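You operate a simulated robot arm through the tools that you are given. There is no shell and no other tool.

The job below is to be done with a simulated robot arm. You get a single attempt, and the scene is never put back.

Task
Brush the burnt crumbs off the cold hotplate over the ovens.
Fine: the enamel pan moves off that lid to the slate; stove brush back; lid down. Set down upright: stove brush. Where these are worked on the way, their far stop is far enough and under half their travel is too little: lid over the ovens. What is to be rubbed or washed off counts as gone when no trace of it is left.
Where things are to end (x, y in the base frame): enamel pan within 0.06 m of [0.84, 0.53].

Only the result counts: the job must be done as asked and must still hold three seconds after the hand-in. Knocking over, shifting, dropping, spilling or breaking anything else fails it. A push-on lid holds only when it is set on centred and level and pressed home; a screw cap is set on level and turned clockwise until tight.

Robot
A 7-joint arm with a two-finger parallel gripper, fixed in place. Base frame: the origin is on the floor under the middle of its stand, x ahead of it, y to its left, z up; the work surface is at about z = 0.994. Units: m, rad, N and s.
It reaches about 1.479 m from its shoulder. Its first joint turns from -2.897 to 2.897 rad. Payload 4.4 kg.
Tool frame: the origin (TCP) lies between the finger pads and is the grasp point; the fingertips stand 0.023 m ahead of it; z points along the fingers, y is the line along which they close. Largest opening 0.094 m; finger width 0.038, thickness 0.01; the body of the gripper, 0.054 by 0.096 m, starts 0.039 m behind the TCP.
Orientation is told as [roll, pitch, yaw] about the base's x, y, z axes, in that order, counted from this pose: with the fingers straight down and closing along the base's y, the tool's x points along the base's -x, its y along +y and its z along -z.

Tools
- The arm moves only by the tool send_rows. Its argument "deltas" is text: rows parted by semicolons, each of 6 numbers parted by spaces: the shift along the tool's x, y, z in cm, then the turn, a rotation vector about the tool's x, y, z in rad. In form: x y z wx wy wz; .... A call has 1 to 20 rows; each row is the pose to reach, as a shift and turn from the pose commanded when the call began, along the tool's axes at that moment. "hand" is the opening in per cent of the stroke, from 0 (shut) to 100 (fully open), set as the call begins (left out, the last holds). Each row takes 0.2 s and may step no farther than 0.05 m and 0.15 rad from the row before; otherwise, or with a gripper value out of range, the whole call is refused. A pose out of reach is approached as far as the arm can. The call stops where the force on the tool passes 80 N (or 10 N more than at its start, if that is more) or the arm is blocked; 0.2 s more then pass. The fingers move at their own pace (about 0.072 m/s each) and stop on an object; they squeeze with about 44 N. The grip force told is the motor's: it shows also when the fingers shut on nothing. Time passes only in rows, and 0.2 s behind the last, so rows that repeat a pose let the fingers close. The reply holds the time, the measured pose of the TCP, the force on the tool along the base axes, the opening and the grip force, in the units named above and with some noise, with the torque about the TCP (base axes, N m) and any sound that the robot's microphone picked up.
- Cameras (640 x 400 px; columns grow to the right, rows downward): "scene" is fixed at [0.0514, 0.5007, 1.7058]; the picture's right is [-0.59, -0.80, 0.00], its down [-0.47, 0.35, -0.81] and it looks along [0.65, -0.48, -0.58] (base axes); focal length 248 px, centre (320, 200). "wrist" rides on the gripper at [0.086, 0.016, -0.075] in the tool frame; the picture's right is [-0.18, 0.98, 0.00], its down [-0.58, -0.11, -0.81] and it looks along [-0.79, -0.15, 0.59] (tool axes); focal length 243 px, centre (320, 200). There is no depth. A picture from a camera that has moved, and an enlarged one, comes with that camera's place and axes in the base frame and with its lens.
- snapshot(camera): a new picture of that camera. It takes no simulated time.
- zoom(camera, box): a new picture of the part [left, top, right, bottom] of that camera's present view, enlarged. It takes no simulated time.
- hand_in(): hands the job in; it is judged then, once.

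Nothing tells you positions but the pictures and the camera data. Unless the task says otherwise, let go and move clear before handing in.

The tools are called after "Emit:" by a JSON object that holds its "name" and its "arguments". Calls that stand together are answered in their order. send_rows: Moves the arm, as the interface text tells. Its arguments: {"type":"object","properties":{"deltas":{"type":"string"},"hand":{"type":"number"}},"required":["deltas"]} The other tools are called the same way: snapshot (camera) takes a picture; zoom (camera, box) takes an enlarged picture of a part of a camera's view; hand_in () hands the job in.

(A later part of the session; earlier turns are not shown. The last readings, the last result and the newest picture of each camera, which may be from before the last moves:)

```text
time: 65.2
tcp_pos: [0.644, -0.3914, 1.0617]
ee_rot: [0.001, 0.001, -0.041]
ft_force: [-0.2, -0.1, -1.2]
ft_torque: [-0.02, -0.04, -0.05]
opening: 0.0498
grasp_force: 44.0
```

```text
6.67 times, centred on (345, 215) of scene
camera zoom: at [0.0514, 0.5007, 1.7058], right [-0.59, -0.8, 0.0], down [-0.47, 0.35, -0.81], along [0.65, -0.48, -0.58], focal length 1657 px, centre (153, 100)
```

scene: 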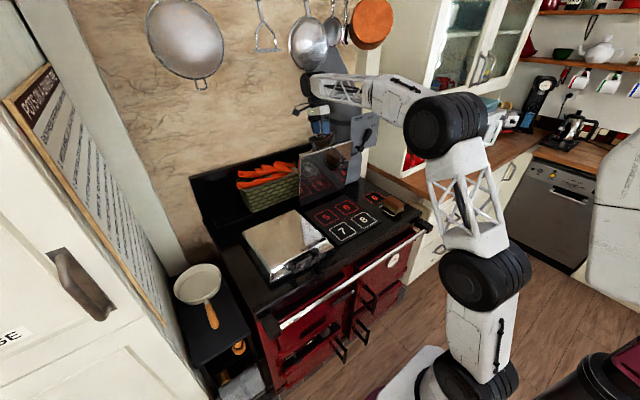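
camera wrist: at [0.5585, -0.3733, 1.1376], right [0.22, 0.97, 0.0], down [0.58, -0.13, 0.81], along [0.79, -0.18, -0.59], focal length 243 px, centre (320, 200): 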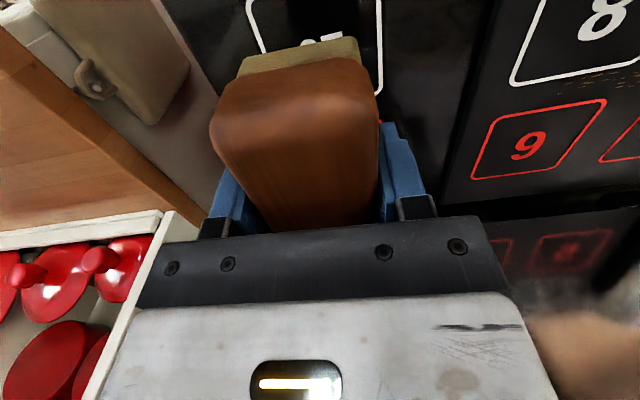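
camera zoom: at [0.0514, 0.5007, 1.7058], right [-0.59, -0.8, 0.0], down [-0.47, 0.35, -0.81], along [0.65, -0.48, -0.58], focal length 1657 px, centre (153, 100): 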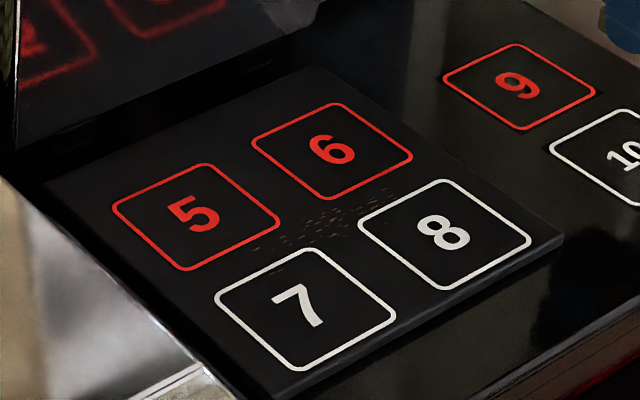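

The crumbs span about x 0.68–0.725, y -0.20 to -0.075. I'll bring the brush over the right end of that band, squared up.

Emit:
{"name": "send_rows", "arguments": {"deltas": "-1.4 4 0 0 0 -0.01; -2.8 8 0 0 0 -0.02; -4.1 12 1 0 0 -0.03; -5.47 15.87 2.5 0 0 -0.04; -5.47 15.87 5 0 0 -0.04; -5.47 15.87 5.8 0 0 -0.04; -5.47 15.87 5.8 0 0 -0.04"}}

Emit:
{"name": "zoom", "arguments": {"camera": "scene", "box": [310, 150, 410, 230]}}

Emit:
{"name": "snapshot", "arguments": {"camera": "wrist"}}

```text
time: 66.8
tcp_pos: [0.7029, -0.238, 1.0009]
ee_rot: [0.0, 0.0, 0.0]
ft_force: [0.0, -0.7, -1.6]
ft_torque: [0.02, -0.02, -0.04]
opening: 0.0496
grasp_force: 44.2
```

```text
5.00 times, centred on (360, 190) of scene
camera zoom: at [0.0514, 0.5007, 1.7058], right [-0.59, -0.8, 0.0], down [-0.47, 0.35, -0.81], along [0.65, -0.48, -0.58], focal length 1243 px, centre (120, 250)
```

zoom: 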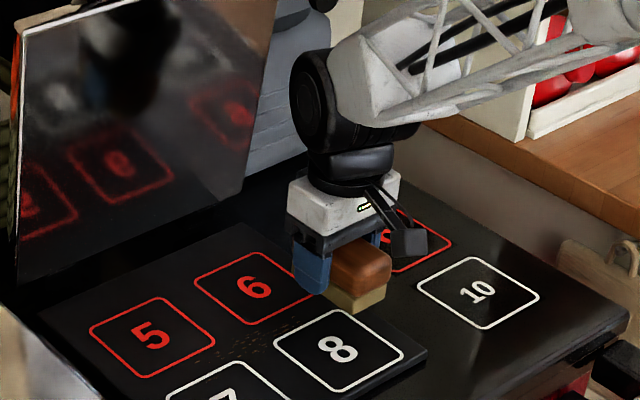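

```text
taken
camera wrist: at [0.6169, -0.2229, 1.0768], right [0.18, 0.98, 0.0], down [0.58, -0.11, 0.81], along [0.79, -0.15, -0.59], focal length 243 px, centre (320, 200)
```

wrist: 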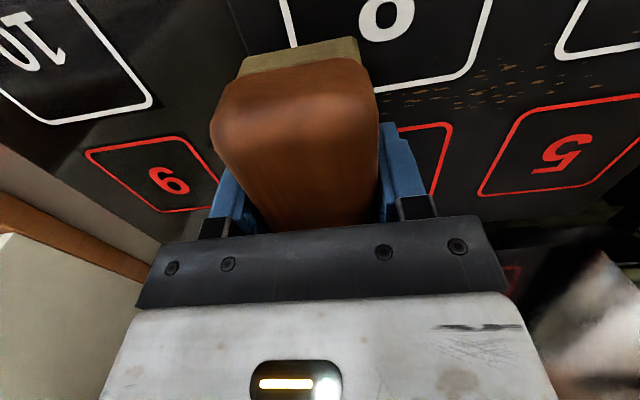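

The brush is just right of the crumbs. I'll lower slowly to find the plate.

Emit:
{"name": "send_rows", "arguments": {"deltas": "0 0 0.6 0 0 0; 0 0 1.2 0 0 0; 0 0 1.7 0 0 0; 0 0 1.7 0 0 0"}}

Emit:
{"name": "send_rows", "arguments": {"deltas": "0 0 0.1 0 0 0; 0 0 0.2 0 0 0; 0 0 0.2 0 0 0"}}

Emit:
{"name": "send_rows", "arguments": {"deltas": "0 0 0.1 0 0 0; 0 0 0.2 0 0 0; 0 0 0.2 0 0 0"}}

```text
time: 67.8
tcp_pos: [0.703, -0.2378, 0.9866]
ee_rot: [0.001, 0.0, 0.001]
ft_force: [0.2, -0.4, -1.7]
ft_torque: [0.03, 0.0, 0.0]
opening: 0.05
grasp_force: 43.7
```

```text
time: 68.6
tcp_pos: [0.7024, -0.2376, 0.9837]
ee_rot: [-0.001, -0.001, -0.001]
ft_force: [-0.7, 0.0, -0.7]
ft_torque: [0.02, 0.0, 0.04]
opening: 0.0496
grasp_force: 43.6
```

```text
time: 69.4
tcp_pos: [0.7022, -0.2369, 0.981]
ee_rot: [0.003, -0.001, 0.0]
ft_force: [-0.9, 0.5, -1.7]
ft_torque: [0.0, 0.0, -0.04]
opening: 0.0496
grasp_force: 43.9
```

Emit:
{"name": "send_rows", "arguments": {"deltas": "0 0 0.1 0 0 0; 0 0 0.2 0 0 0; 0 0 0.2 0 0 0"}}

Emit:
{"name": "send_rows", "arguments": {"deltas": "0 0 0.1 0 0 0; 0 0 0.15 0 0 0; 0 0 0.15 0 0 0"}}

```text
time: 70.2
tcp_pos: [0.7011, -0.2384, 0.9784]
ee_rot: [0.0, -0.001, 0.0]
ft_force: [0.4, -0.4, -1.8]
ft_torque: [0.0, 0.0, -0.01]
opening: 0.0496
grasp_force: 43.4
```

```text
time: 71.0
tcp_pos: [0.7016, -0.2376, 0.9797]
ee_rot: [-0.001, 0.001, 0.001]
ft_force: [-1.2, -1.2, -1.4]
ft_torque: [-0.01, -0.03, 0.02]
opening: 0.0497
grasp_force: 43.9
```

No contact yet at z ≈ 0.977. I'll keep lowering in small steps.

Emit:
{"name": "send_rows", "arguments": {"deltas": "0 0 0.1 0 0 0; 0 0 0.15 0 0 0; 0 0 0.15 0 0 0"}}

Emit:
{"name": "send_rows", "arguments": {"deltas": "0 0 0.1 0 0 0; 0 0 0.15 0 0 0; 0 0 0.15 0 0 0"}}

Emit:
{"name": "zoom", "arguments": {"camera": "scene", "box": [340, 180, 400, 220]}}

```text
time: 71.8
tcp_pos: [0.7018, -0.2389, 0.9757]
ee_rot: [0.0, 0.0, -0.002]
ft_force: [0.0, -0.4, -1.0]
ft_torque: [-0.01, 0.01, -0.03]
opening: 0.0498
grasp_force: 43.8
```

```text
time: 72.6
tcp_pos: [0.7025, -0.2385, 0.9746]
ee_rot: [0.002, -0.001, 0.001]
ft_force: [-0.6, -0.9, -1.4]
ft_torque: [0.01, -0.01, 0.0]
opening: 0.0497
grasp_force: 43.8
```

```text
10.00 times, centred on (370, 200) of scene
camera zoom: at [0.0514, 0.5007, 1.7058], right [-0.59, -0.8, 0.0], down [-0.47, 0.35, -0.81], along [0.65, -0.48, -0.58], focal length 2485 px, centre (-180, 200)
```

zoom: 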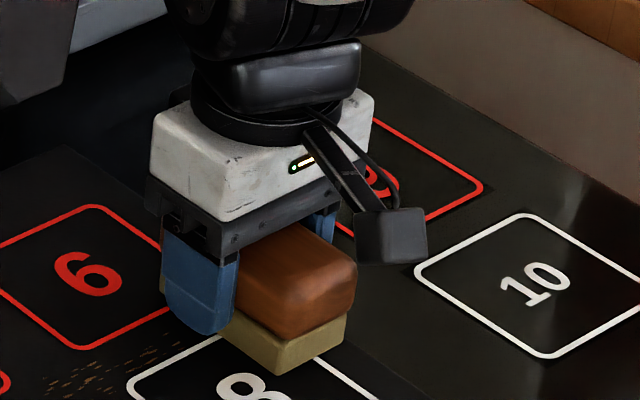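

Still no contact, so the plate may be nearer z 0.935. I'll continue.

Emit:
{"name": "send_rows", "arguments": {"deltas": "0 0 0.1 0 0 0; 0 0 0.2 0 0 0; 0 0 0.2 0 0 0"}}

Emit:
{"name": "send_rows", "arguments": {"deltas": "0 0 0.1 0 0 0; 0 0 0.15 0 0 0; 0 0 0.15 0 0 0"}}

Emit:
{"name": "send_rows", "arguments": {"deltas": "0 0 0.1 0 0 0; 0 0 0.15 0 0 0; 0 0 0.15 0 0 0"}}

```text
time: 73.4
tcp_pos: [0.7013, -0.2374, 0.973]
ee_rot: [-0.001, -0.002, -0.001]
ft_force: [-0.6, -0.2, -2.6]
ft_torque: [0.0, -0.01, 0.01]
opening: 0.0499
grasp_force: 44.2
```

```text
time: 74.2
tcp_pos: [0.7021, -0.2388, 0.9715]
ee_rot: [0.0, -0.001, -0.001]
ft_force: [0.2, -0.8, -0.5]
ft_torque: [0.03, -0.01, -0.02]
opening: 0.0495
grasp_force: 43.9
```

```text
time: 75.0
tcp_pos: [0.7026, -0.2378, 0.9706]
ee_rot: [-0.002, -0.002, 0.0]
ft_force: [2.8, 3.2, 17.8]
ft_torque: [0.2, 0.79, -0.11]
opening: 0.0496
grasp_force: 43.6
```

There is contact at TCP z ≈ 0.970 with about 19 N. I'll ease off slightly and sweep left along y across the crumb band.

Emit:
{"name": "send_rows", "arguments": {"deltas": "0 1 -0.03 0 0 0; 0 2.5 -0.03 0 0 0; 0 4 -0.03 0 0 0; 0 5.5 -0.03 0 0 0; 0 7 -0.03 0 0 0; 0 8.5 -0.03 0 0 0; 0 10 -0.03 0 0 0; 0 11.5 -0.03 0 0 0; 0 13 -0.03 0 0 0; 0 14.5 -0.03 0 0 0; 0 16 -0.03 0 0 0; 0 17.5 -0.03 0 0 0; 0 19 -0.03 0 0 0; 0 19 -0.03 0 0 0"}}

Emit:
{"name": "snapshot", "arguments": {"camera": "wrist"}}

Emit:
{"name": "zoom", "arguments": {"camera": "scene", "box": [300, 170, 400, 250]}}

```text
time: 78.0
tcp_pos: [0.7023, -0.0454, 0.9718]
ee_rot: [0.0, 0.0, -0.001]
ft_force: [-0.8, -12.7, 29.8]
ft_torque: [-0.15, 0.07, 0.0]
opening: 0.0497
grasp_force: 44.1
```

```text
taken
camera wrist: at [0.6165, -0.0303, 1.046], right [0.18, 0.98, 0.0], down [0.58, -0.11, 0.81], along [0.79, -0.15, -0.59], focal length 243 px, centre (320, 200)
```

wrist: 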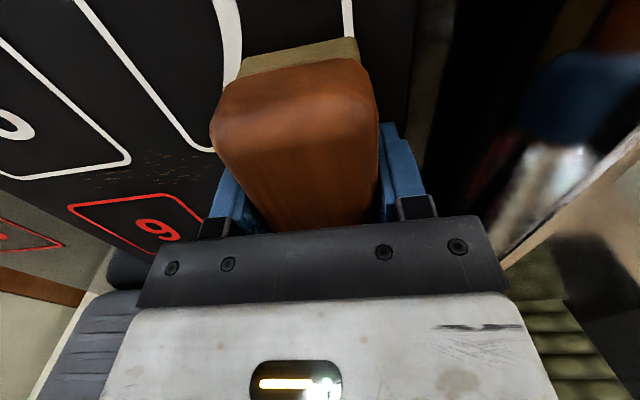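

```text
5.00 times, centred on (350, 210) of scene
camera zoom: at [0.0514, 0.5007, 1.7058], right [-0.59, -0.8, 0.0], down [-0.47, 0.35, -0.81], along [0.65, -0.48, -0.58], focal length 1243 px, centre (170, 150)
```

zoom: 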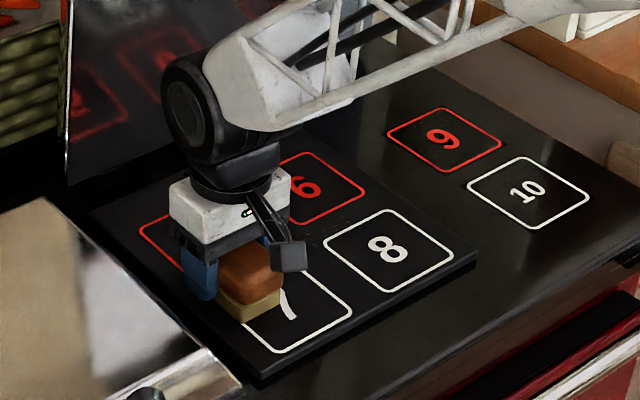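

One stroke has faded the crumbs but not removed them. I'll sweep back and repeat.

Emit:
{"name": "send_rows", "arguments": {"deltas": "0 -1.5 -0.02 0 0 0; 0 -3 -0.02 0 0 0; 0 -4.5 -0.02 0 0 0; 0 -6 -0.02 0 0 0; 0 -7.5 -0.02 0 0 0; 0 -9 -0.02 0 0 0; 0 -10.5 -0.02 0 0 0; 0 -12 -0.02 0 0 0; 0 -13.5 -0.02 0 0 0; 0 -15 -0.02 0 0 0; 0 -16.5 -0.02 0 0 0; 0 -18 -0.02 0 0 0; 0 -19 -0.02 0 0 0; 0 -19 -0.02 0 0 0"}}

Emit:
{"name": "zoom", "arguments": {"camera": "wrist", "box": [360, 20, 640, 200]}}

Emit:
{"name": "zoom", "arguments": {"camera": "scene", "box": [325, 200, 365, 225]}}

```text
time: 81.0
tcp_pos: [0.7015, -0.2383, 0.9701]
ee_rot: [0.001, -0.001, -0.001]
ft_force: [-0.6, 1.4, 2.3]
ft_torque: [0.06, -0.09, 0.04]
opening: 0.0498
grasp_force: 44.1
```

```text
2.22 times, centred on (500, 110) of wrist
camera zoom: at [0.6166, -0.2227, 1.046], right [0.18, 0.98, 0.0], down [0.58, -0.11, 0.81], along [0.79, -0.15, -0.59], focal length 539 px, centre (-80, 400)
```

zoom: 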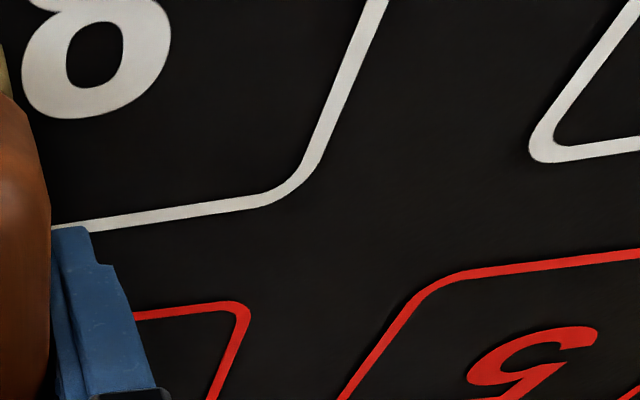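

```text
16.00 times, centred on (345, 212) of scene
camera zoom: at [0.0514, 0.5007, 1.7058], right [-0.59, -0.8, 0.0], down [-0.47, 0.35, -0.81], along [0.65, -0.48, -0.58], focal length 3976 px, centre (-80, 0)
```

zoom: 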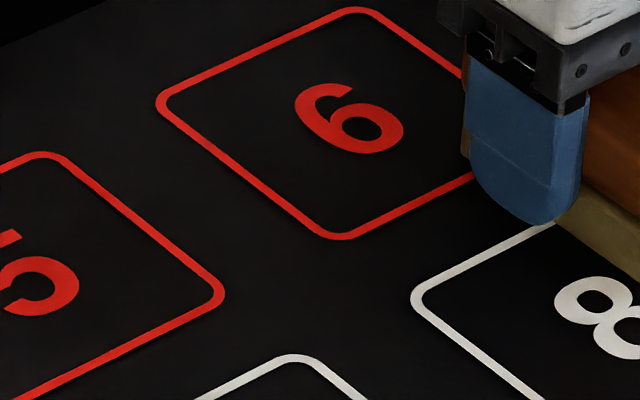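

The crumbs look gone after two strokes. To leave no trace, I'll make extra passes offset in x on both sides.

Emit:
{"name": "send_rows", "arguments": {"deltas": "-1.5 0 0.03 0 0 0; -3.2 0 0.03 0 0 0; -3.2 2 0.03 0 0 0; -3.2 4 0.03 0 0 0; -3.2 6 0.02 0 0 0; -3.2 8 0.02 0 0 0; -3.2 10 0.01 0 0 0; -3.2 12 0.01 0 0 0; -3.2 14 0.01 0 0 0; -3.2 16 0 0 0 0; -3.2 18 0 0 0 0; -3.2 19 0 0 0 0; -1 19 0 0 0 0; 1 19 0 0 0 0; 3.2 19 0 0 0 0"}}

Emit:
{"name": "send_rows", "arguments": {"deltas": "0 -2 0 0 0 0; 0 -4 0 0 0 0; 0 -6 0.01 0 0 0; 0 -8 0.01 0 0 0; 0 -10 0.02 0 0 0; 0 -12 0.02 0 0 0; 0 -14 0.03 0 0 0; 0 -16 0.03 0 0 0; 0 -18 0.03 0 0 0; 0 -19 0.03 0 0 0; -1.5 -19 0.03 0 0 0; -3 -19 0.03 0 0 0"}}

Emit:
{"name": "snapshot", "arguments": {"camera": "wrist"}}

Emit:
{"name": "zoom", "arguments": {"camera": "scene", "box": [305, 185, 385, 245]}}

```text
time: 84.2
tcp_pos: [0.673, -0.0465, 0.9694]
ee_rot: [-0.001, -0.005, -0.001]
ft_force: [16.6, -0.2, 38.2]
ft_torque: [0.02, 0.25, 0.0]
opening: 0.0496
grasp_force: 44.0
```

```text
time: 86.8
tcp_pos: [0.7011, -0.2391, 0.9705]
ee_rot: [0.001, 0.0, 0.0]
ft_force: [-0.6, -0.4, -0.4]
ft_torque: [0.01, -0.02, -0.01]
opening: 0.0497
grasp_force: 43.9
```

```text
taken
camera wrist: at [0.6151, -0.2229, 1.0454], right [0.18, 0.98, 0.0], down [0.58, -0.11, 0.81], along [0.79, -0.15, -0.59], focal length 243 px, centre (320, 200)
```

wrist: 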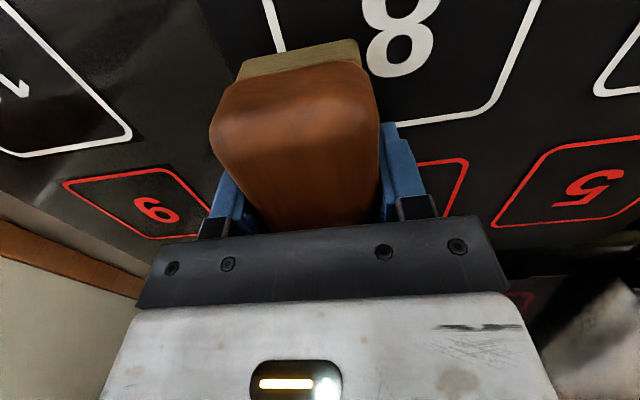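

```text
6.67 times, centred on (345, 215) of scene
camera zoom: at [0.0514, 0.5007, 1.7058], right [-0.59, -0.8, 0.0], down [-0.47, 0.35, -0.81], along [0.65, -0.48, -0.58], focal length 1657 px, centre (153, 100)
```

zoom: 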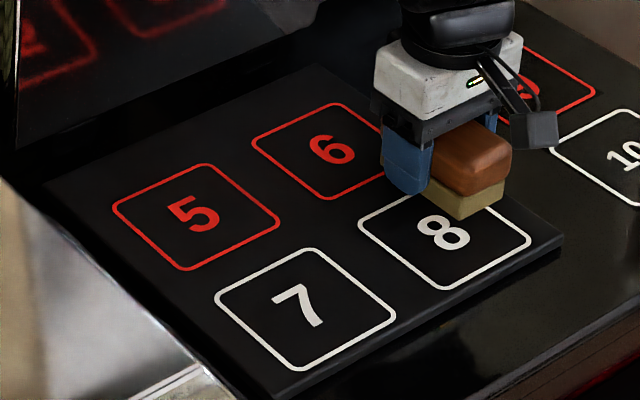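

The plate looks clean. I'll make one more pressed pass along the centre, then lift and inspect everything.

Emit:
{"name": "send_rows", "arguments": {"deltas": "0 0 0.06 0 0 0; 0 2 0.06 0 0 0; 0 4 0.06 0 0 0; 0 6 0.05 0 0 0; 0 8 0.05 0 0 0; 0 10 0.04 0 0 0; 0 12 0.04 0 0 0; 0 14 0.03 0 0 0; 0 16 0.03 0 0 0; 0 18 0.03 0 0 0; 0 19 0.03 0 0 0"}}

Emit:
{"name": "send_rows", "arguments": {"deltas": "0 -2 0 0 0 0; 0 -4 0 0 0 0; 0 -6 0.01 0 0 0; 0 -8 0.01 0 0 0; 0 -10 0.02 0 0 0; 0 -12 0.02 0 0 0; 0 -14 0.03 0 0 0; 0 -16 0.03 0 0 0; 0 -18 0.03 0 0 0; 0 -20 0.03 0 0 0"}}

Emit:
{"name": "send_rows", "arguments": {"deltas": "0 0 -1 0 0 0; 0 0 -3 0 0 0; 0 0 -6 0 0 0; 0 -3 -9 0 0 0; 0 -7 -9 0 0 0; 0 -10 -9 0 0 0; 0 -10 -9 0 0 0"}}

Emit:
{"name": "snapshot", "arguments": {"camera": "wrist"}}

Emit:
{"name": "zoom", "arguments": {"camera": "scene", "box": [305, 185, 385, 245]}}

Emit:
{"name": "zoom", "arguments": {"camera": "scene", "box": [325, 200, 365, 225]}}

```text
time: 89.2
tcp_pos: [0.7019, -0.0478, 0.9702]
ee_rot: [-0.001, 0.0, -0.001]
ft_force: [0.6, -4.0, 7.6]
ft_torque: [-0.07, -0.32, -0.1]
opening: 0.0497
grasp_force: 44.5
```

```text
time: 91.4
tcp_pos: [0.6998, -0.2473, 0.9688]
ee_rot: [0.0, 0.001, 0.001]
ft_force: [0.2, 3.6, 11.0]
ft_torque: [0.23, 0.19, -0.07]
opening: 0.0494
grasp_force: 44.1
```

```text
time: 93.0
tcp_pos: [0.703, -0.3498, 1.0615]
ee_rot: [0.0, 0.0, 0.001]
ft_force: [0.8, -0.5, -1.7]
ft_torque: [-0.01, 0.01, 0.0]
opening: 0.0498
grasp_force: 44.4
```

```text
taken
camera wrist: at [0.6167, -0.3353, 1.1356], right [0.18, 0.98, 0.0], down [0.58, -0.11, 0.81], along [0.79, -0.15, -0.59], focal length 243 px, centre (320, 200)
```

wrist: 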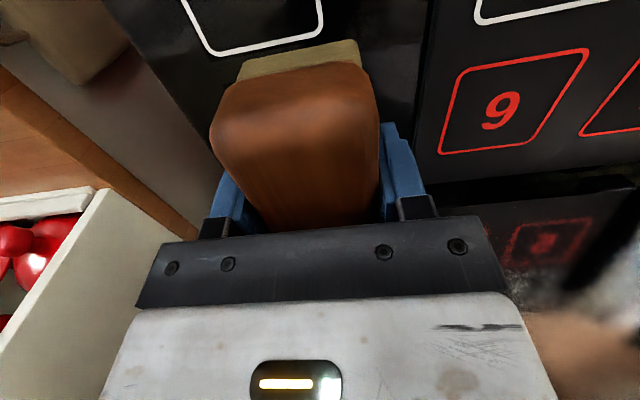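

```text
6.67 times, centred on (345, 215) of scene
camera zoom: at [0.0514, 0.5007, 1.7058], right [-0.59, -0.8, 0.0], down [-0.47, 0.35, -0.81], along [0.65, -0.48, -0.58], focal length 1657 px, centre (153, 100)
```

zoom: 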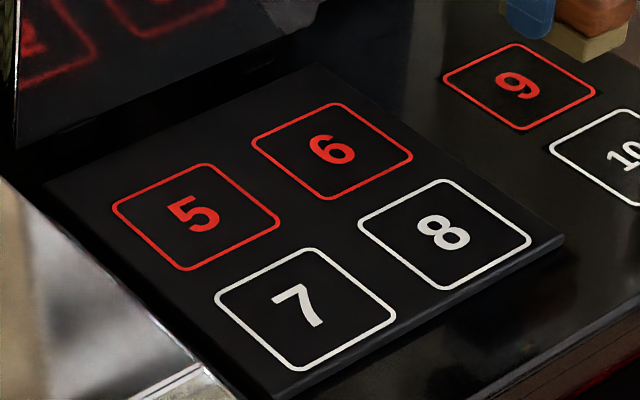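

```text
16.00 times, centred on (345, 212) of scene
camera zoom: at [0.0514, 0.5007, 1.7058], right [-0.59, -0.8, 0.0], down [-0.47, 0.35, -0.81], along [0.65, -0.48, -0.58], focal length 3976 px, centre (-80, 0)
```

zoom: 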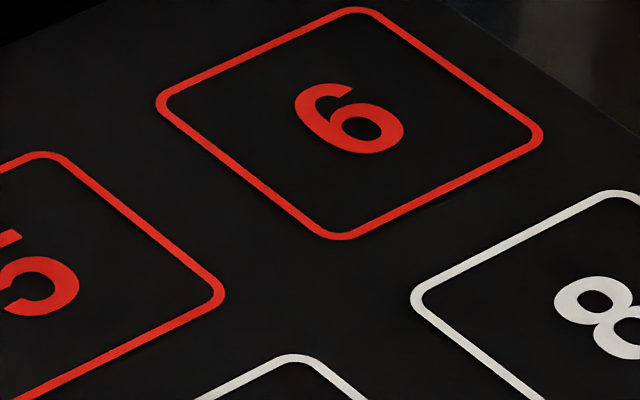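

The plate is clean. I'll take the brush back over its outline, at the pose where I picked it up.

Emit:
{"name": "send_rows", "arguments": {"deltas": "2 -1.5 0 0 0 0.013; 4 -3 0 0 0 0.026; 5.95 -4.35 0 0 0 0.04; 5.95 -4.35 3 0 0 0.04; 5.95 -4.35 6 0 0 0.04; 5.95 -4.35 8.5 0 0 0.04; 5.95 -4.35 8.5 0 0 0.04"}}

Emit:
{"name": "snapshot", "arguments": {"camera": "wrist"}}

Emit:
{"name": "zoom", "arguments": {"camera": "scene", "box": [350, 160, 430, 220]}}

```text
time: 94.6
tcp_pos: [0.642, -0.3925, 0.977]
ee_rot: [-0.001, 0.001, -0.04]
ft_force: [0.1, -0.5, -0.6]
ft_torque: [-0.01, -0.01, 0.03]
opening: 0.0497
grasp_force: 43.8
```

```text
taken
camera wrist: at [0.5563, -0.3741, 1.0522], right [0.22, 0.97, 0.0], down [0.58, -0.13, 0.81], along [0.79, -0.18, -0.59], focal length 243 px, centre (320, 200)
```

wrist: 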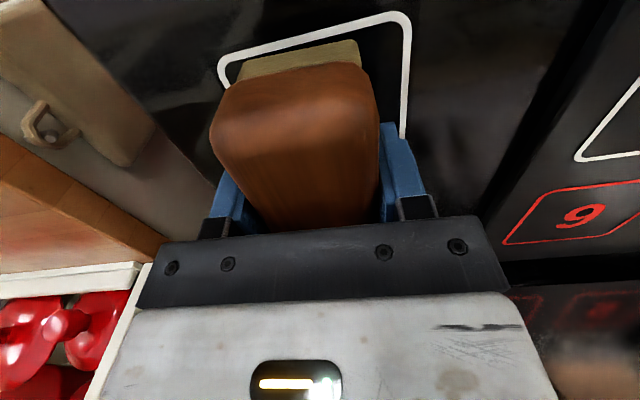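

```text
6.67 times, centred on (390, 190) of scene
camera zoom: at [0.0514, 0.5007, 1.7058], right [-0.59, -0.8, 0.0], down [-0.47, 0.35, -0.81], along [0.65, -0.48, -0.58], focal length 1657 px, centre (-147, 267)
```

zoom: 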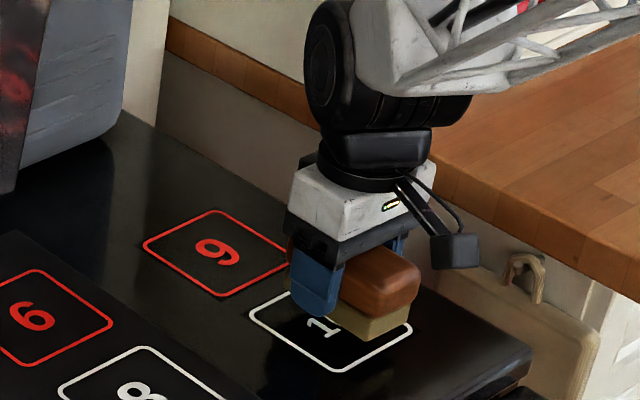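

The brush is right above its spot. I'll lower it slowly to contact.

Emit:
{"name": "send_rows", "arguments": {"deltas": "-0.1 -0.05 0.5 0 0 0; -0.1 -0.05 1 0 0 0; -0.1 -0.05 1.4 0 0 0; -0.1 -0.05 1.4 0 0 0"}}

Emit:
{"name": "send_rows", "arguments": {"deltas": "0 0 0.1 0 0 0; 0 0 0.2 0 0 0; 0 0 0.2 0 0 0"}}

Emit:
{"name": "send_rows", "arguments": {"deltas": "0 0 0.1 0 0 0; 0 0 0.1 0 0 0"}}

```text
time: 95.6
tcp_pos: [0.6422, -0.3919, 0.9612]
ee_rot: [-0.002, 0.0, -0.04]
ft_force: [-0.4, -0.1, -1.1]
ft_torque: [0.01, -0.01, 0.01]
opening: 0.0496
grasp_force: 44.5
```

```text
time: 96.4
tcp_pos: [0.6425, -0.3916, 0.9596]
ee_rot: [-0.001, 0.0, -0.039]
ft_force: [-0.5, -0.2, -1.3]
ft_torque: [-0.03, 0.0, 0.0]
opening: 0.0497
grasp_force: 44.1
```

```text
time: 97.0
tcp_pos: [0.6426, -0.3913, 0.9584]
ee_rot: [-0.001, -0.001, -0.041]
ft_force: [0.0, -1.0, -0.8]
ft_torque: [-0.01, -0.01, 0.02]
opening: 0.0495
grasp_force: 43.9
```

Emit:
{"name": "send_rows", "arguments": {"deltas": "0 0 0.1 0 0 0; 0 0 0.1 0 0 0"}}

Emit:
{"name": "send_rows", "arguments": {"deltas": "0 0 0.08 0 0 0; 0 0 0.08 0 0 0"}}

```text
time: 97.6
tcp_pos: [0.6415, -0.3924, 0.9587]
ee_rot: [-0.001, 0.0, -0.041]
ft_force: [-0.4, 1.5, 2.6]
ft_torque: [0.11, -0.11, 0.01]
opening: 0.0493
grasp_force: 44.3
```

```text
time: 98.2
tcp_pos: [0.6423, -0.3918, 0.9574]
ee_rot: [-0.001, -0.003, -0.04]
ft_force: [2.0, 6.6, 24.4]
ft_torque: [0.43, 0.67, -0.16]
opening: 0.0498
grasp_force: 43.7
```

The brush is seated on the hob. I'll release it and rise straight up.

Emit:
{"name": "send_rows", "arguments": {"deltas": "0 0 -0.05 0 0 0; 0 0 -0.05 0 0 0; 0 0 -0.05 0 0 0; 0 0 -0.05 0 0 0", "hand": 100}}

Emit:
{"name": "send_rows", "arguments": {"deltas": "0 0 -2 0 0 0; 0 0 -5 0 0 0; 0 0 -9 0 0 0; 0 0 -13 0 0 0; 0 0 -17 0 0 0; 0 0 -21 0 0 0; 0 0 -21 0 0 0"}}

Emit:
{"name": "snapshot", "arguments": {"camera": "wrist"}}

Emit:
{"name": "zoom", "arguments": {"camera": "scene", "box": [365, 180, 425, 220]}}

```text
time: 99.2
tcp_pos: [0.642, -0.3918, 0.9565]
ee_rot: [-0.001, 0.0, -0.04]
ft_force: [-0.1, -0.3, 0.0]
ft_torque: [0.03, -0.02, -0.03]
opening: 0.0941
grasp_force: 0.0
```

```text
time: 100.8
tcp_pos: [0.6421, -0.3932, 1.1671]
ee_rot: [0.0, 0.0, -0.04]
ft_force: [0.1, 0.2, 0.6]
ft_torque: [-0.02, 0.01, 0.02]
opening: 0.0938
grasp_force: 0.1
```

```text
taken
camera wrist: at [0.5563, -0.3735, 1.2419], right [0.22, 0.97, 0.0], down [0.58, -0.13, 0.81], along [0.79, -0.18, -0.59], focal length 243 px, centre (320, 200)
```

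wrist: 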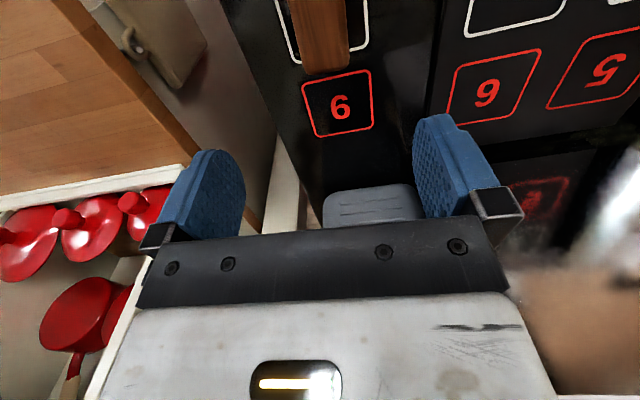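

```text
10.00 times, centred on (395, 200) of scene
camera zoom: at [0.0514, 0.5007, 1.7058], right [-0.59, -0.8, 0.0], down [-0.47, 0.35, -0.81], along [0.65, -0.48, -0.58], focal length 2485 px, centre (-430, 200)
```

zoom: 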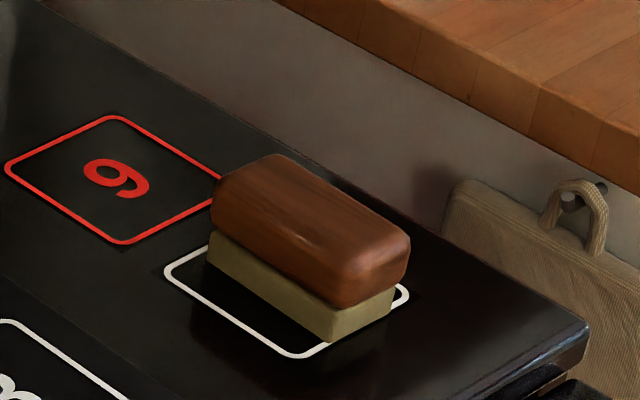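

The brush is back upright on its spot. Next I'll look at the plate once more from above and then close the lid. I'll rise and move in front of the lid bar first.

Emit:
{"name": "send_rows", "arguments": {"deltas": "0 0 -4.5 0 0 0; 0 0 -9 0 0 0; 0 0 -13.5 0 0 0; 0 0 -18 0 0 0; 0 4 -20 0 0 0; 0 8 -20 0 0 0; 0 12 -20 0 0 0; 0 16 -20 0 0 0; 0 20 -20 0 0 0; 0 24 -20 0 0 0; 0 25.6 -20 0 0 0; 0 25.6 -20 0 0 0"}}

Emit:
{"name": "snapshot", "arguments": {"camera": "wrist"}}

Emit:
{"name": "zoom", "arguments": {"camera": "wrist", "box": [220, 0, 420, 130]}}

Emit:
{"name": "snapshot", "arguments": {"camera": "scene"}}

```text
time: 103.4
tcp_pos: [0.652, -0.1345, 1.3657]
ee_rot: [-0.001, 0.0, -0.039]
ft_force: [0.4, 0.0, 0.8]
ft_torque: [0.0, 0.0, 0.0]
opening: 0.0939
grasp_force: 0.1
```

```text
taken
camera wrist: at [0.567, -0.1154, 1.4414], right [0.22, 0.97, 0.0], down [0.58, -0.13, 0.81], along [0.79, -0.18, -0.59], focal length 243 px, centre (320, 200)
```

wrist: 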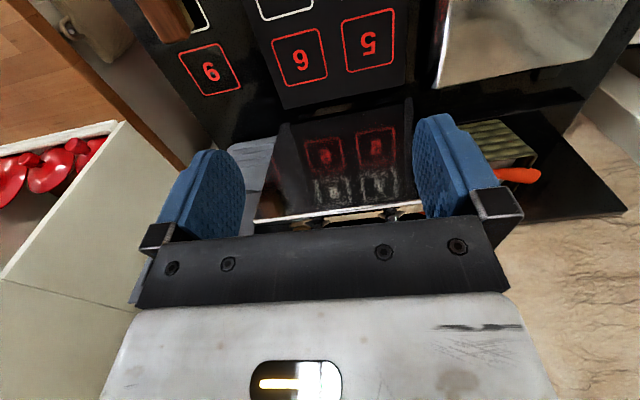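

```text
3.08 times, centred on (320, 65) of wrist
camera zoom: at [0.567, -0.1154, 1.4414], right [0.22, 0.97, 0.0], down [0.58, -0.13, 0.81], along [0.79, -0.18, -0.59], focal length 746 px, centre (320, 615)
```

zoom: 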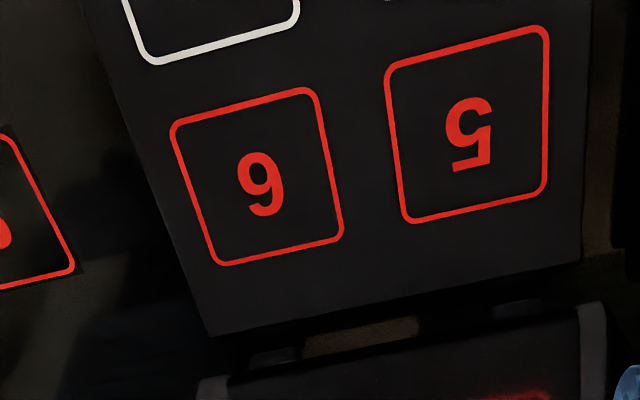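

```text
taken
```

scene: 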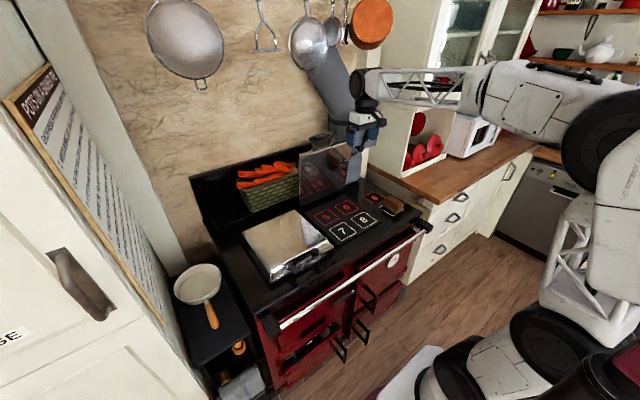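

The rear half of the plate is clean in this view. I'll check the rest with high zooms before closing the lid.

Emit:
{"name": "zoom", "arguments": {"camera": "scene", "box": [312, 198, 352, 223]}}

Emit:
{"name": "zoom", "arguments": {"camera": "scene", "box": [340, 198, 380, 223]}}

Emit:
{"name": "zoom", "arguments": {"camera": "scene", "box": [325, 215, 365, 240]}}

```text
16.00 times, centred on (332, 210) of scene
camera zoom: at [0.0514, 0.5007, 1.7058], right [-0.59, -0.8, 0.0], down [-0.47, 0.35, -0.81], along [0.65, -0.48, -0.58], focal length 3976 px, centre (128, 32)
```

zoom: 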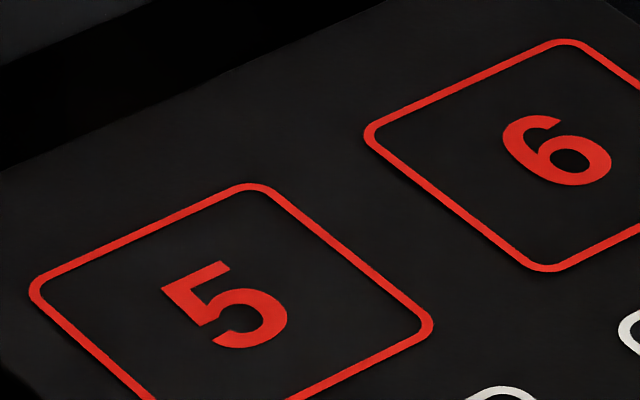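

```text
16.00 times, centred on (360, 210) of scene
camera zoom: at [0.0514, 0.5007, 1.7058], right [-0.59, -0.8, 0.0], down [-0.47, 0.35, -0.81], along [0.65, -0.48, -0.58], focal length 3976 px, centre (-320, 32)
```

zoom: 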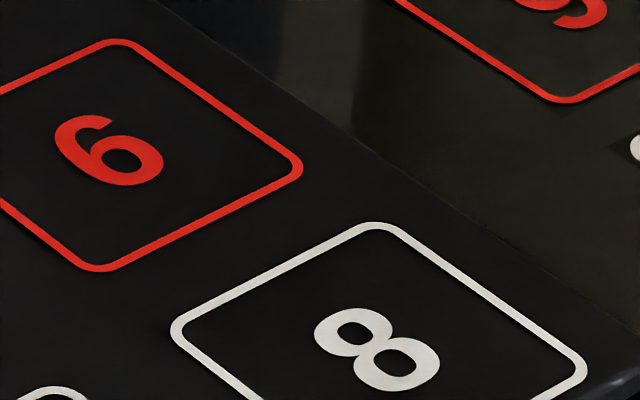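

```text
16.00 times, centred on (345, 228) of scene
camera zoom: at [0.0514, 0.5007, 1.7058], right [-0.59, -0.8, 0.0], down [-0.47, 0.35, -0.81], along [0.65, -0.48, -0.58], focal length 3976 px, centre (-80, -240)
```

zoom: 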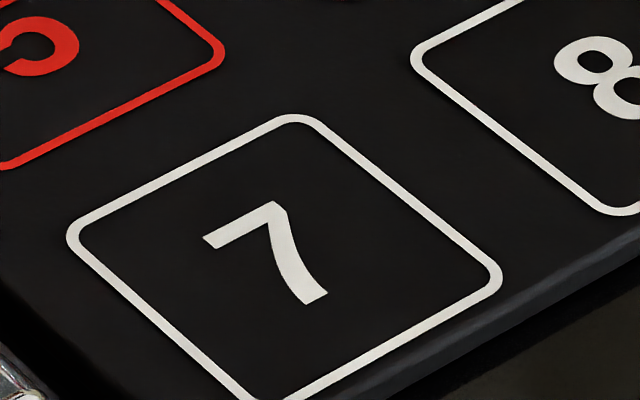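

The plate shows no trace. I'll turn the gripper 90° again to take the lid bar.

Emit:
{"name": "send_rows", "arguments": {"deltas": "0 0 0 0 0 0.14; 0 0 0 0 0 0.28; 0 0 0 0 0 0.42; 0 0 0 0 0 0.56; 0 0 0 0 0 0.70; 0 0 0 0 0 0.84; 0 0 0 0 0 0.98; 0 0 0 0 0 1.12; 0 0 0 0 0 1.26; 0 0 0 0 0 1.40; 0 0 0 0 0 1.5318; 0 0 0 0 0 1.5318", "hand": 60}}

Emit:
{"name": "send_rows", "arguments": {"deltas": "0 2.5 0 -0.09 0 0; 0 5 0 -0.18 0 0; 0 8 0 -0.26 0 0; 0 11 0 -0.26 0 0; 0 11 0 -0.26 0 0"}}

Emit:
{"name": "snapshot", "arguments": {"camera": "wrist"}}

Emit:
{"name": "zoom", "arguments": {"camera": "scene", "box": [290, 90, 410, 190]}}

```text
time: 106.0
tcp_pos: [0.6522, -0.1369, 1.3662]
ee_rot: [0.001, 0.001, -1.573]
ft_force: [-0.9, -0.2, 0.2]
ft_torque: [0.0, -0.03, -0.02]
opening: 0.0561
grasp_force: 0.0
```

```text
time: 107.2
tcp_pos: [0.7624, -0.1367, 1.3647]
ee_rot: [0.26, 0.0, -1.57]
ft_force: [-0.1, 0.6, 0.4]
ft_torque: [-0.01, -0.04, 0.01]
opening: 0.0564
grasp_force: 0.0
```

```text
taken
camera wrist: at [0.7597, -0.0511, 1.4412], right [0.95, -0.18, 0.25], down [-0.31, -0.58, 0.75], along [0.01, -0.79, -0.61], focal length 243 px, centre (320, 200)
```

wrist: 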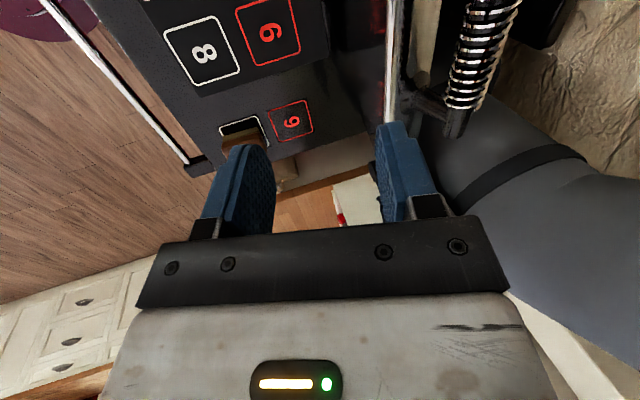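

```text
4.00 times, centred on (350, 140) of scene
camera zoom: at [0.0514, 0.5007, 1.7058], right [-0.59, -0.8, 0.0], down [-0.47, 0.35, -0.81], along [0.65, -0.48, -0.58], focal length 994 px, centre (200, 440)
```

zoom: 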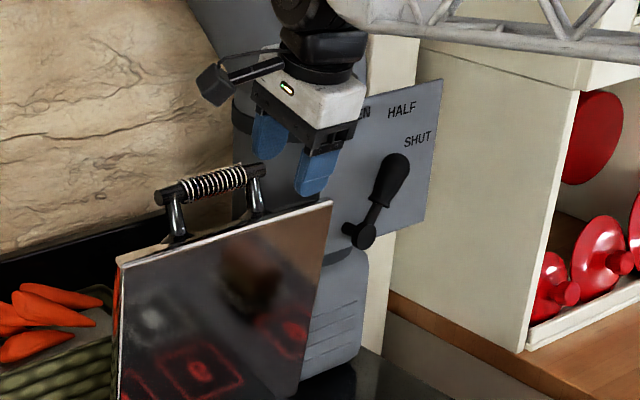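

The bar is ahead of and below the fingers. I'll move to about 7.5 cm short of it along the finger direction and check the alignment.

Emit:
{"name": "send_rows", "arguments": {"deltas": "0 2.5 0.9 0 0 0; 0 5 1.8 0 0 0; 0 7.5 2.7 0 0 0; 0 10.1 3.6 0 0 0; 0 10.1 3.6 0 0 0"}}

Emit:
{"name": "snapshot", "arguments": {"camera": "wrist"}}

Emit:
{"name": "zoom", "arguments": {"camera": "scene", "box": [290, 90, 410, 190]}}

```text
time: 108.4
tcp_pos: [0.8699, -0.1363, 1.357]
ee_rot: [0.261, 0.0, -1.572]
ft_force: [0.7, -0.5, -0.5]
ft_torque: [0.0, -0.03, -0.01]
opening: 0.0562
grasp_force: 0.1
```

```text
taken
camera wrist: at [0.8666, -0.0508, 1.4339], right [0.95, -0.18, 0.25], down [-0.31, -0.58, 0.75], along [0.01, -0.79, -0.61], focal length 243 px, centre (320, 200)
```

wrist: 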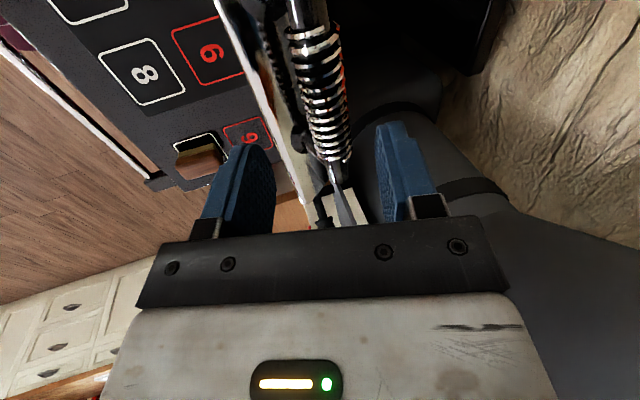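

```text
4.00 times, centred on (350, 140) of scene
camera zoom: at [0.0514, 0.5007, 1.7058], right [-0.59, -0.8, 0.0], down [-0.47, 0.35, -0.81], along [0.65, -0.48, -0.58], focal length 994 px, centre (200, 440)
```

zoom: 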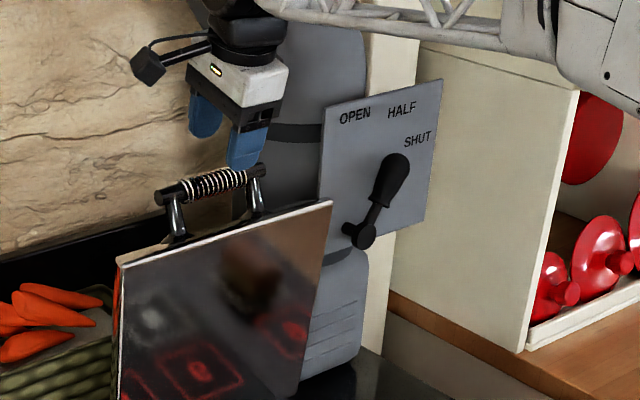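

The bar is on axis, about 4 mm toward the far finger. I'll advance 6 cm and cage it.

Emit:
{"name": "send_rows", "arguments": {"deltas": "0 0.3 2 0 0 0; 0 0.4 4 0 0 0; 0 0.4 6 0 0 0; 0 0.4 6 0 0 0"}}

Emit:
{"name": "snapshot", "arguments": {"camera": "wrist"}}

Emit:
{"name": "zoom", "arguments": {"camera": "scene", "box": [290, 90, 410, 190]}}

```text
time: 109.4
tcp_pos: [0.8879, -0.1372, 1.2993]
ee_rot: [0.262, 0.0, -1.571]
ft_force: [0.5, -0.1, -0.5]
ft_torque: [0.02, 0.01, 0.0]
opening: 0.0564
grasp_force: 0.2
```

```text
taken
camera wrist: at [0.8852, -0.0518, 1.376], right [0.95, -0.18, 0.25], down [-0.31, -0.58, 0.75], along [0.01, -0.79, -0.61], focal length 243 px, centre (320, 200)
```

wrist: 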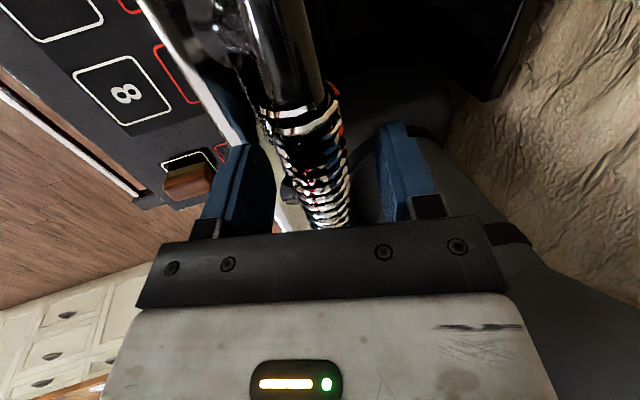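

```text
4.00 times, centred on (350, 140) of scene
camera zoom: at [0.0514, 0.5007, 1.7058], right [-0.59, -0.8, 0.0], down [-0.47, 0.35, -0.81], along [0.65, -0.48, -0.58], focal length 994 px, centre (200, 440)
```

zoom: 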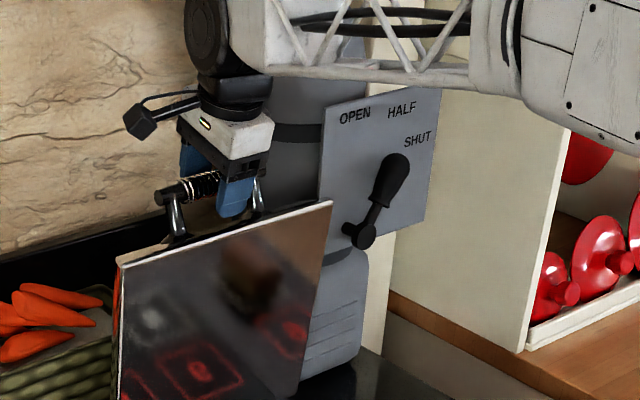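

The bar is centred between the pads. I'll close to a light cage and begin swinging the lid forward along the same arc.

Emit:
{"name": "send_rows", "arguments": {"deltas": "0 0 0 0 0 0; 0 0 0 0 0 0; 0 -1.1 -0.2 -0.012 0 0; 0 -2.2 -0.45 -0.024 0 0; 0 -3.3 -0.65 -0.036 0 0; 0 -4.46 -0.84 -0.047 0 0; 0 -6.5 -1.05 -0.069 0 0; 0 -8.52 -1.2 -0.0908 0 0; 0 -8.52 -1.2 -0.0908 0 0", "hand": 25}}

Emit:
{"name": "snapshot", "arguments": {"camera": "wrist"}}

Emit:
{"name": "zoom", "arguments": {"camera": "scene", "box": [290, 110, 410, 210]}}

```text
time: 111.4
tcp_pos: [0.8045, -0.137, 1.2921]
ee_rot: [0.35, -0.001, -1.57]
ft_force: [4.3, 0.9, 3.7]
ft_torque: [-0.04, -0.04, 0.12]
opening: 0.0257
grasp_force: 2.4
```

```text
taken
camera wrist: at [0.7944, -0.0514, 1.3672], right [0.92, -0.18, 0.34], down [-0.38, -0.58, 0.72], along [0.06, -0.79, -0.61], focal length 243 px, centre (320, 200)
```

wrist: 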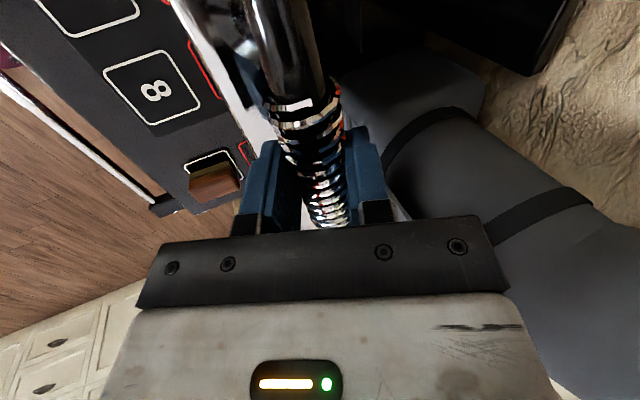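

```text
4.00 times, centred on (350, 160) of scene
camera zoom: at [0.0514, 0.5007, 1.7058], right [-0.59, -0.8, 0.0], down [-0.47, 0.35, -0.81], along [0.65, -0.48, -0.58], focal length 994 px, centre (200, 360)
```

zoom: 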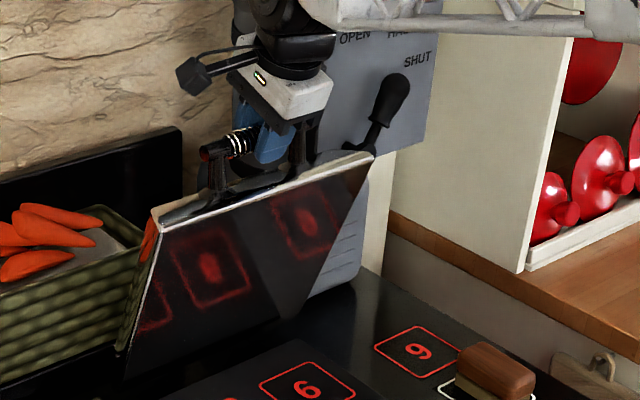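

The lid is following with little force. I'll continue lowering it along the arc to about halfway.

Emit:
{"name": "send_rows", "arguments": {"deltas": "0 -2 -0.16 -0.022 0 0; 0 -4.07 -0.32 -0.0436 0 0; 0 -6.1 -0.25 -0.065 0 0; 0 -8.15 -0.14 -0.0873 0 0; 0 -10.2 0.18 -0.108 0 0; 0 -12.18 0.52 -0.1292 0 0; 0 -14.1 1.05 -0.151 0 0; 0 -16.1 1.67 -0.1728 0 0; 0 -18 2.45 -0.195 0 0; 0 -19.85 3.28 -0.2164 0 0; 0 -19.85 3.28 -0.2164 0 0", "hand": 21}}

Emit:
{"name": "snapshot", "arguments": {"camera": "wrist"}}

Emit:
{"name": "zoom", "arguments": {"camera": "scene", "box": [290, 130, 410, 230]}}

```text
time: 113.8
tcp_pos: [0.6282, -0.1354, 1.1911]
ee_rot: [0.569, -0.002, -1.571]
ft_force: [-1.3, 0.3, 0.1]
ft_torque: [-0.49, -0.33, -0.37]
opening: 0.0237
grasp_force: 44.9
```

```text
taken
camera wrist: at [0.6021, -0.0502, 1.2635], right [0.83, -0.18, 0.53], down [-0.53, -0.58, 0.62], along [0.19, -0.79, -0.58], focal length 243 px, centre (320, 200)
```

wrist: 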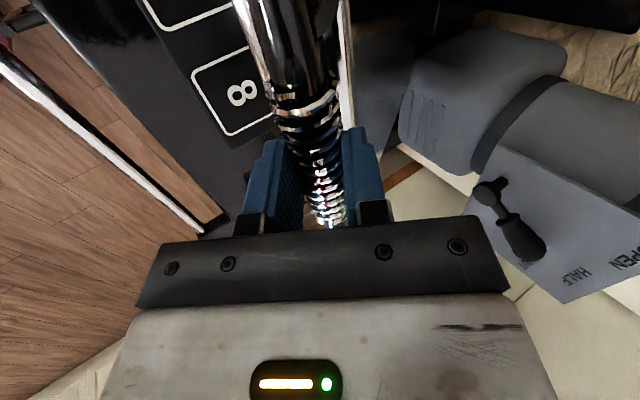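

```text
4.00 times, centred on (350, 180) of scene
camera zoom: at [0.0514, 0.5007, 1.7058], right [-0.59, -0.8, 0.0], down [-0.47, 0.35, -0.81], along [0.65, -0.48, -0.58], focal length 994 px, centre (200, 280)
```

zoom: 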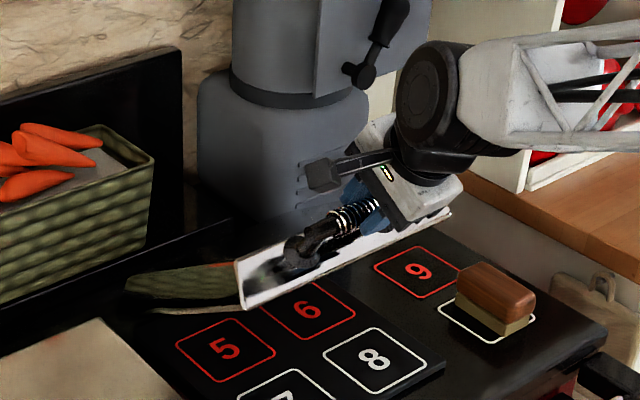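

The lid is about 35° from closed with balanced forces. I'll loosen slightly and lower it further, stopping just above closed.

Emit:
{"name": "send_rows", "arguments": {"deltas": "0 -2 0.55 -0.022 0 0; 0 -3.89 1.24 -0.0436 0 0; 0 -5.75 2.1 -0.065 0 0; 0 -7.55 3.04 -0.0873 0 0; 0 -9.3 4.1 -0.108 0 0; 0 -10.97 5.19 -0.1292 0 0; 0 -12.6 6.45 -0.151 0 0; 0 -14.12 7.77 -0.1728 0 0; 0 -14.12 7.77 -0.1728 0 0", "hand": 24}}

Emit:
{"name": "snapshot", "arguments": {"camera": "wrist"}}

Emit:
{"name": "zoom", "arguments": {"camera": "scene", "box": [290, 150, 410, 250]}}

```text
time: 115.8
tcp_pos: [0.5516, -0.1374, 1.0501]
ee_rot: [0.737, 0.0, -1.572]
ft_force: [-2.1, -2.4, -3.6]
ft_torque: [-0.21, -0.33, -0.15]
opening: 0.0239
grasp_force: 45.1
```

```text
taken
camera wrist: at [0.5137, -0.0513, 1.1164], right [0.73, -0.18, 0.66], down [-0.62, -0.58, 0.52], along [0.29, -0.79, -0.54], focal length 243 px, centre (320, 200)
```

wrist: 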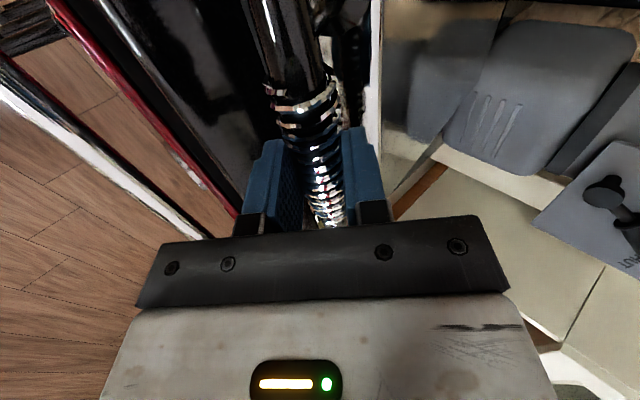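

```text
4.00 times, centred on (350, 200) of scene
camera zoom: at [0.0514, 0.5007, 1.7058], right [-0.59, -0.8, 0.0], down [-0.47, 0.35, -0.81], along [0.65, -0.48, -0.58], focal length 994 px, centre (200, 200)
```

zoom: 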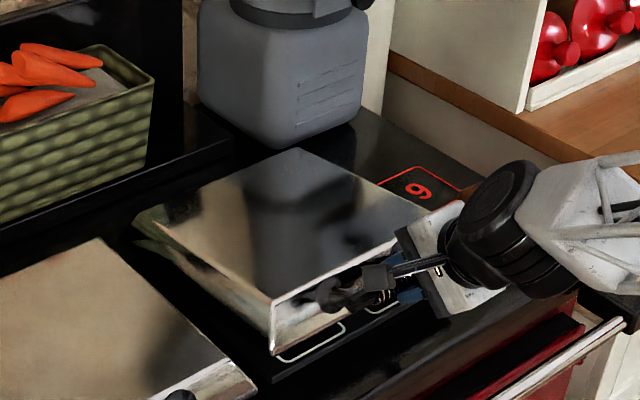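

The lid is about 7° from closed. I'll lower the rest slowly and watch the force for contact.

Emit:
{"name": "send_rows", "arguments": {"deltas": "0 -0.8 0.55 -0.011 0 0; 0 -1.68 1.13 -0.023 0 0; 0 -2.2 1.55 -0.03 0 0; 0 -2.7 1.93 -0.037 0 0; 0 -2.7 1.93 -0.037 0 0", "hand": 26}}

Emit:
{"name": "zoom", "arguments": {"camera": "scene", "box": [290, 150, 410, 250]}}

```text
time: 117.0
tcp_pos: [0.5441, -0.1349, 1.0174]
ee_rot: [0.778, 0.0, -1.57]
ft_force: [1.8, 0.0, 1.4]
ft_torque: [-0.03, -0.04, -0.02]
opening: 0.0251
grasp_force: 0.5
```

```text
4.00 times, centred on (350, 200) of scene
camera zoom: at [0.0514, 0.5007, 1.7058], right [-0.59, -0.8, 0.0], down [-0.47, 0.35, -0.81], along [0.65, -0.48, -0.58], focal length 994 px, centre (200, 200)
```

zoom: 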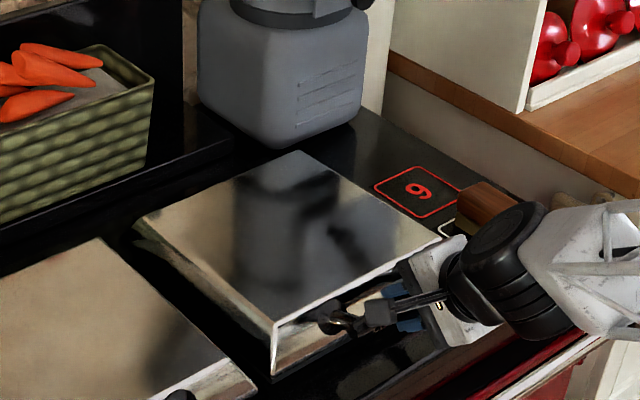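

The lid seems to hold by hinge friction, so it needs to be pushed down fully. I'll continue in millimetre steps to its seat.

Emit:
{"name": "send_rows", "arguments": {"deltas": "0 -0.4 0.27 -0.004 0 0; 0 -0.72 0.49 -0.008 0 0; 0 -0.72 0.49 -0.008 0 0"}}

Emit:
{"name": "send_rows", "arguments": {"deltas": "0 -0.2 0.15 0 0 0; 0 -0.2 0.15 0 0 0"}}

Emit:
{"name": "zoom", "arguments": {"camera": "scene", "box": [300, 170, 420, 250]}}

```text
time: 117.8
tcp_pos: [0.5427, -0.1353, 1.0095]
ee_rot: [0.784, 0.0, -1.571]
ft_force: [-0.4, 0.6, -0.4]
ft_torque: [0.02, -0.04, 0.0]
opening: 0.0244
grasp_force: 0.0
```

```text
time: 118.4
tcp_pos: [0.5418, -0.1342, 1.0067]
ee_rot: [0.783, 0.002, -1.569]
ft_force: [0.3, 0.1, -0.9]
ft_torque: [0.0, 0.03, 0.04]
opening: 0.0248
grasp_force: 0.3
```

```text
5.00 times, centred on (360, 210) of scene
camera zoom: at [0.0514, 0.5007, 1.7058], right [-0.59, -0.8, 0.0], down [-0.47, 0.35, -0.81], along [0.65, -0.48, -0.58], focal length 1243 px, centre (120, 150)
```

zoom: 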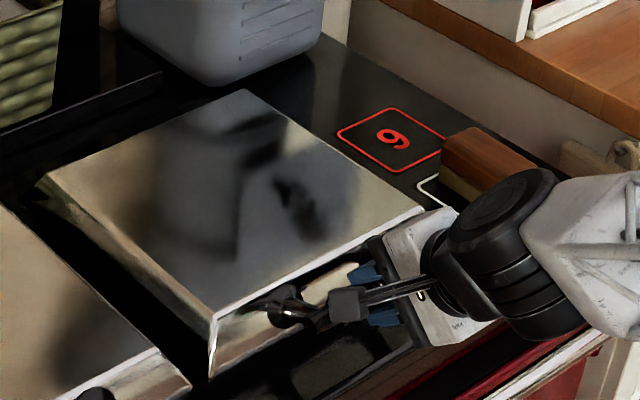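

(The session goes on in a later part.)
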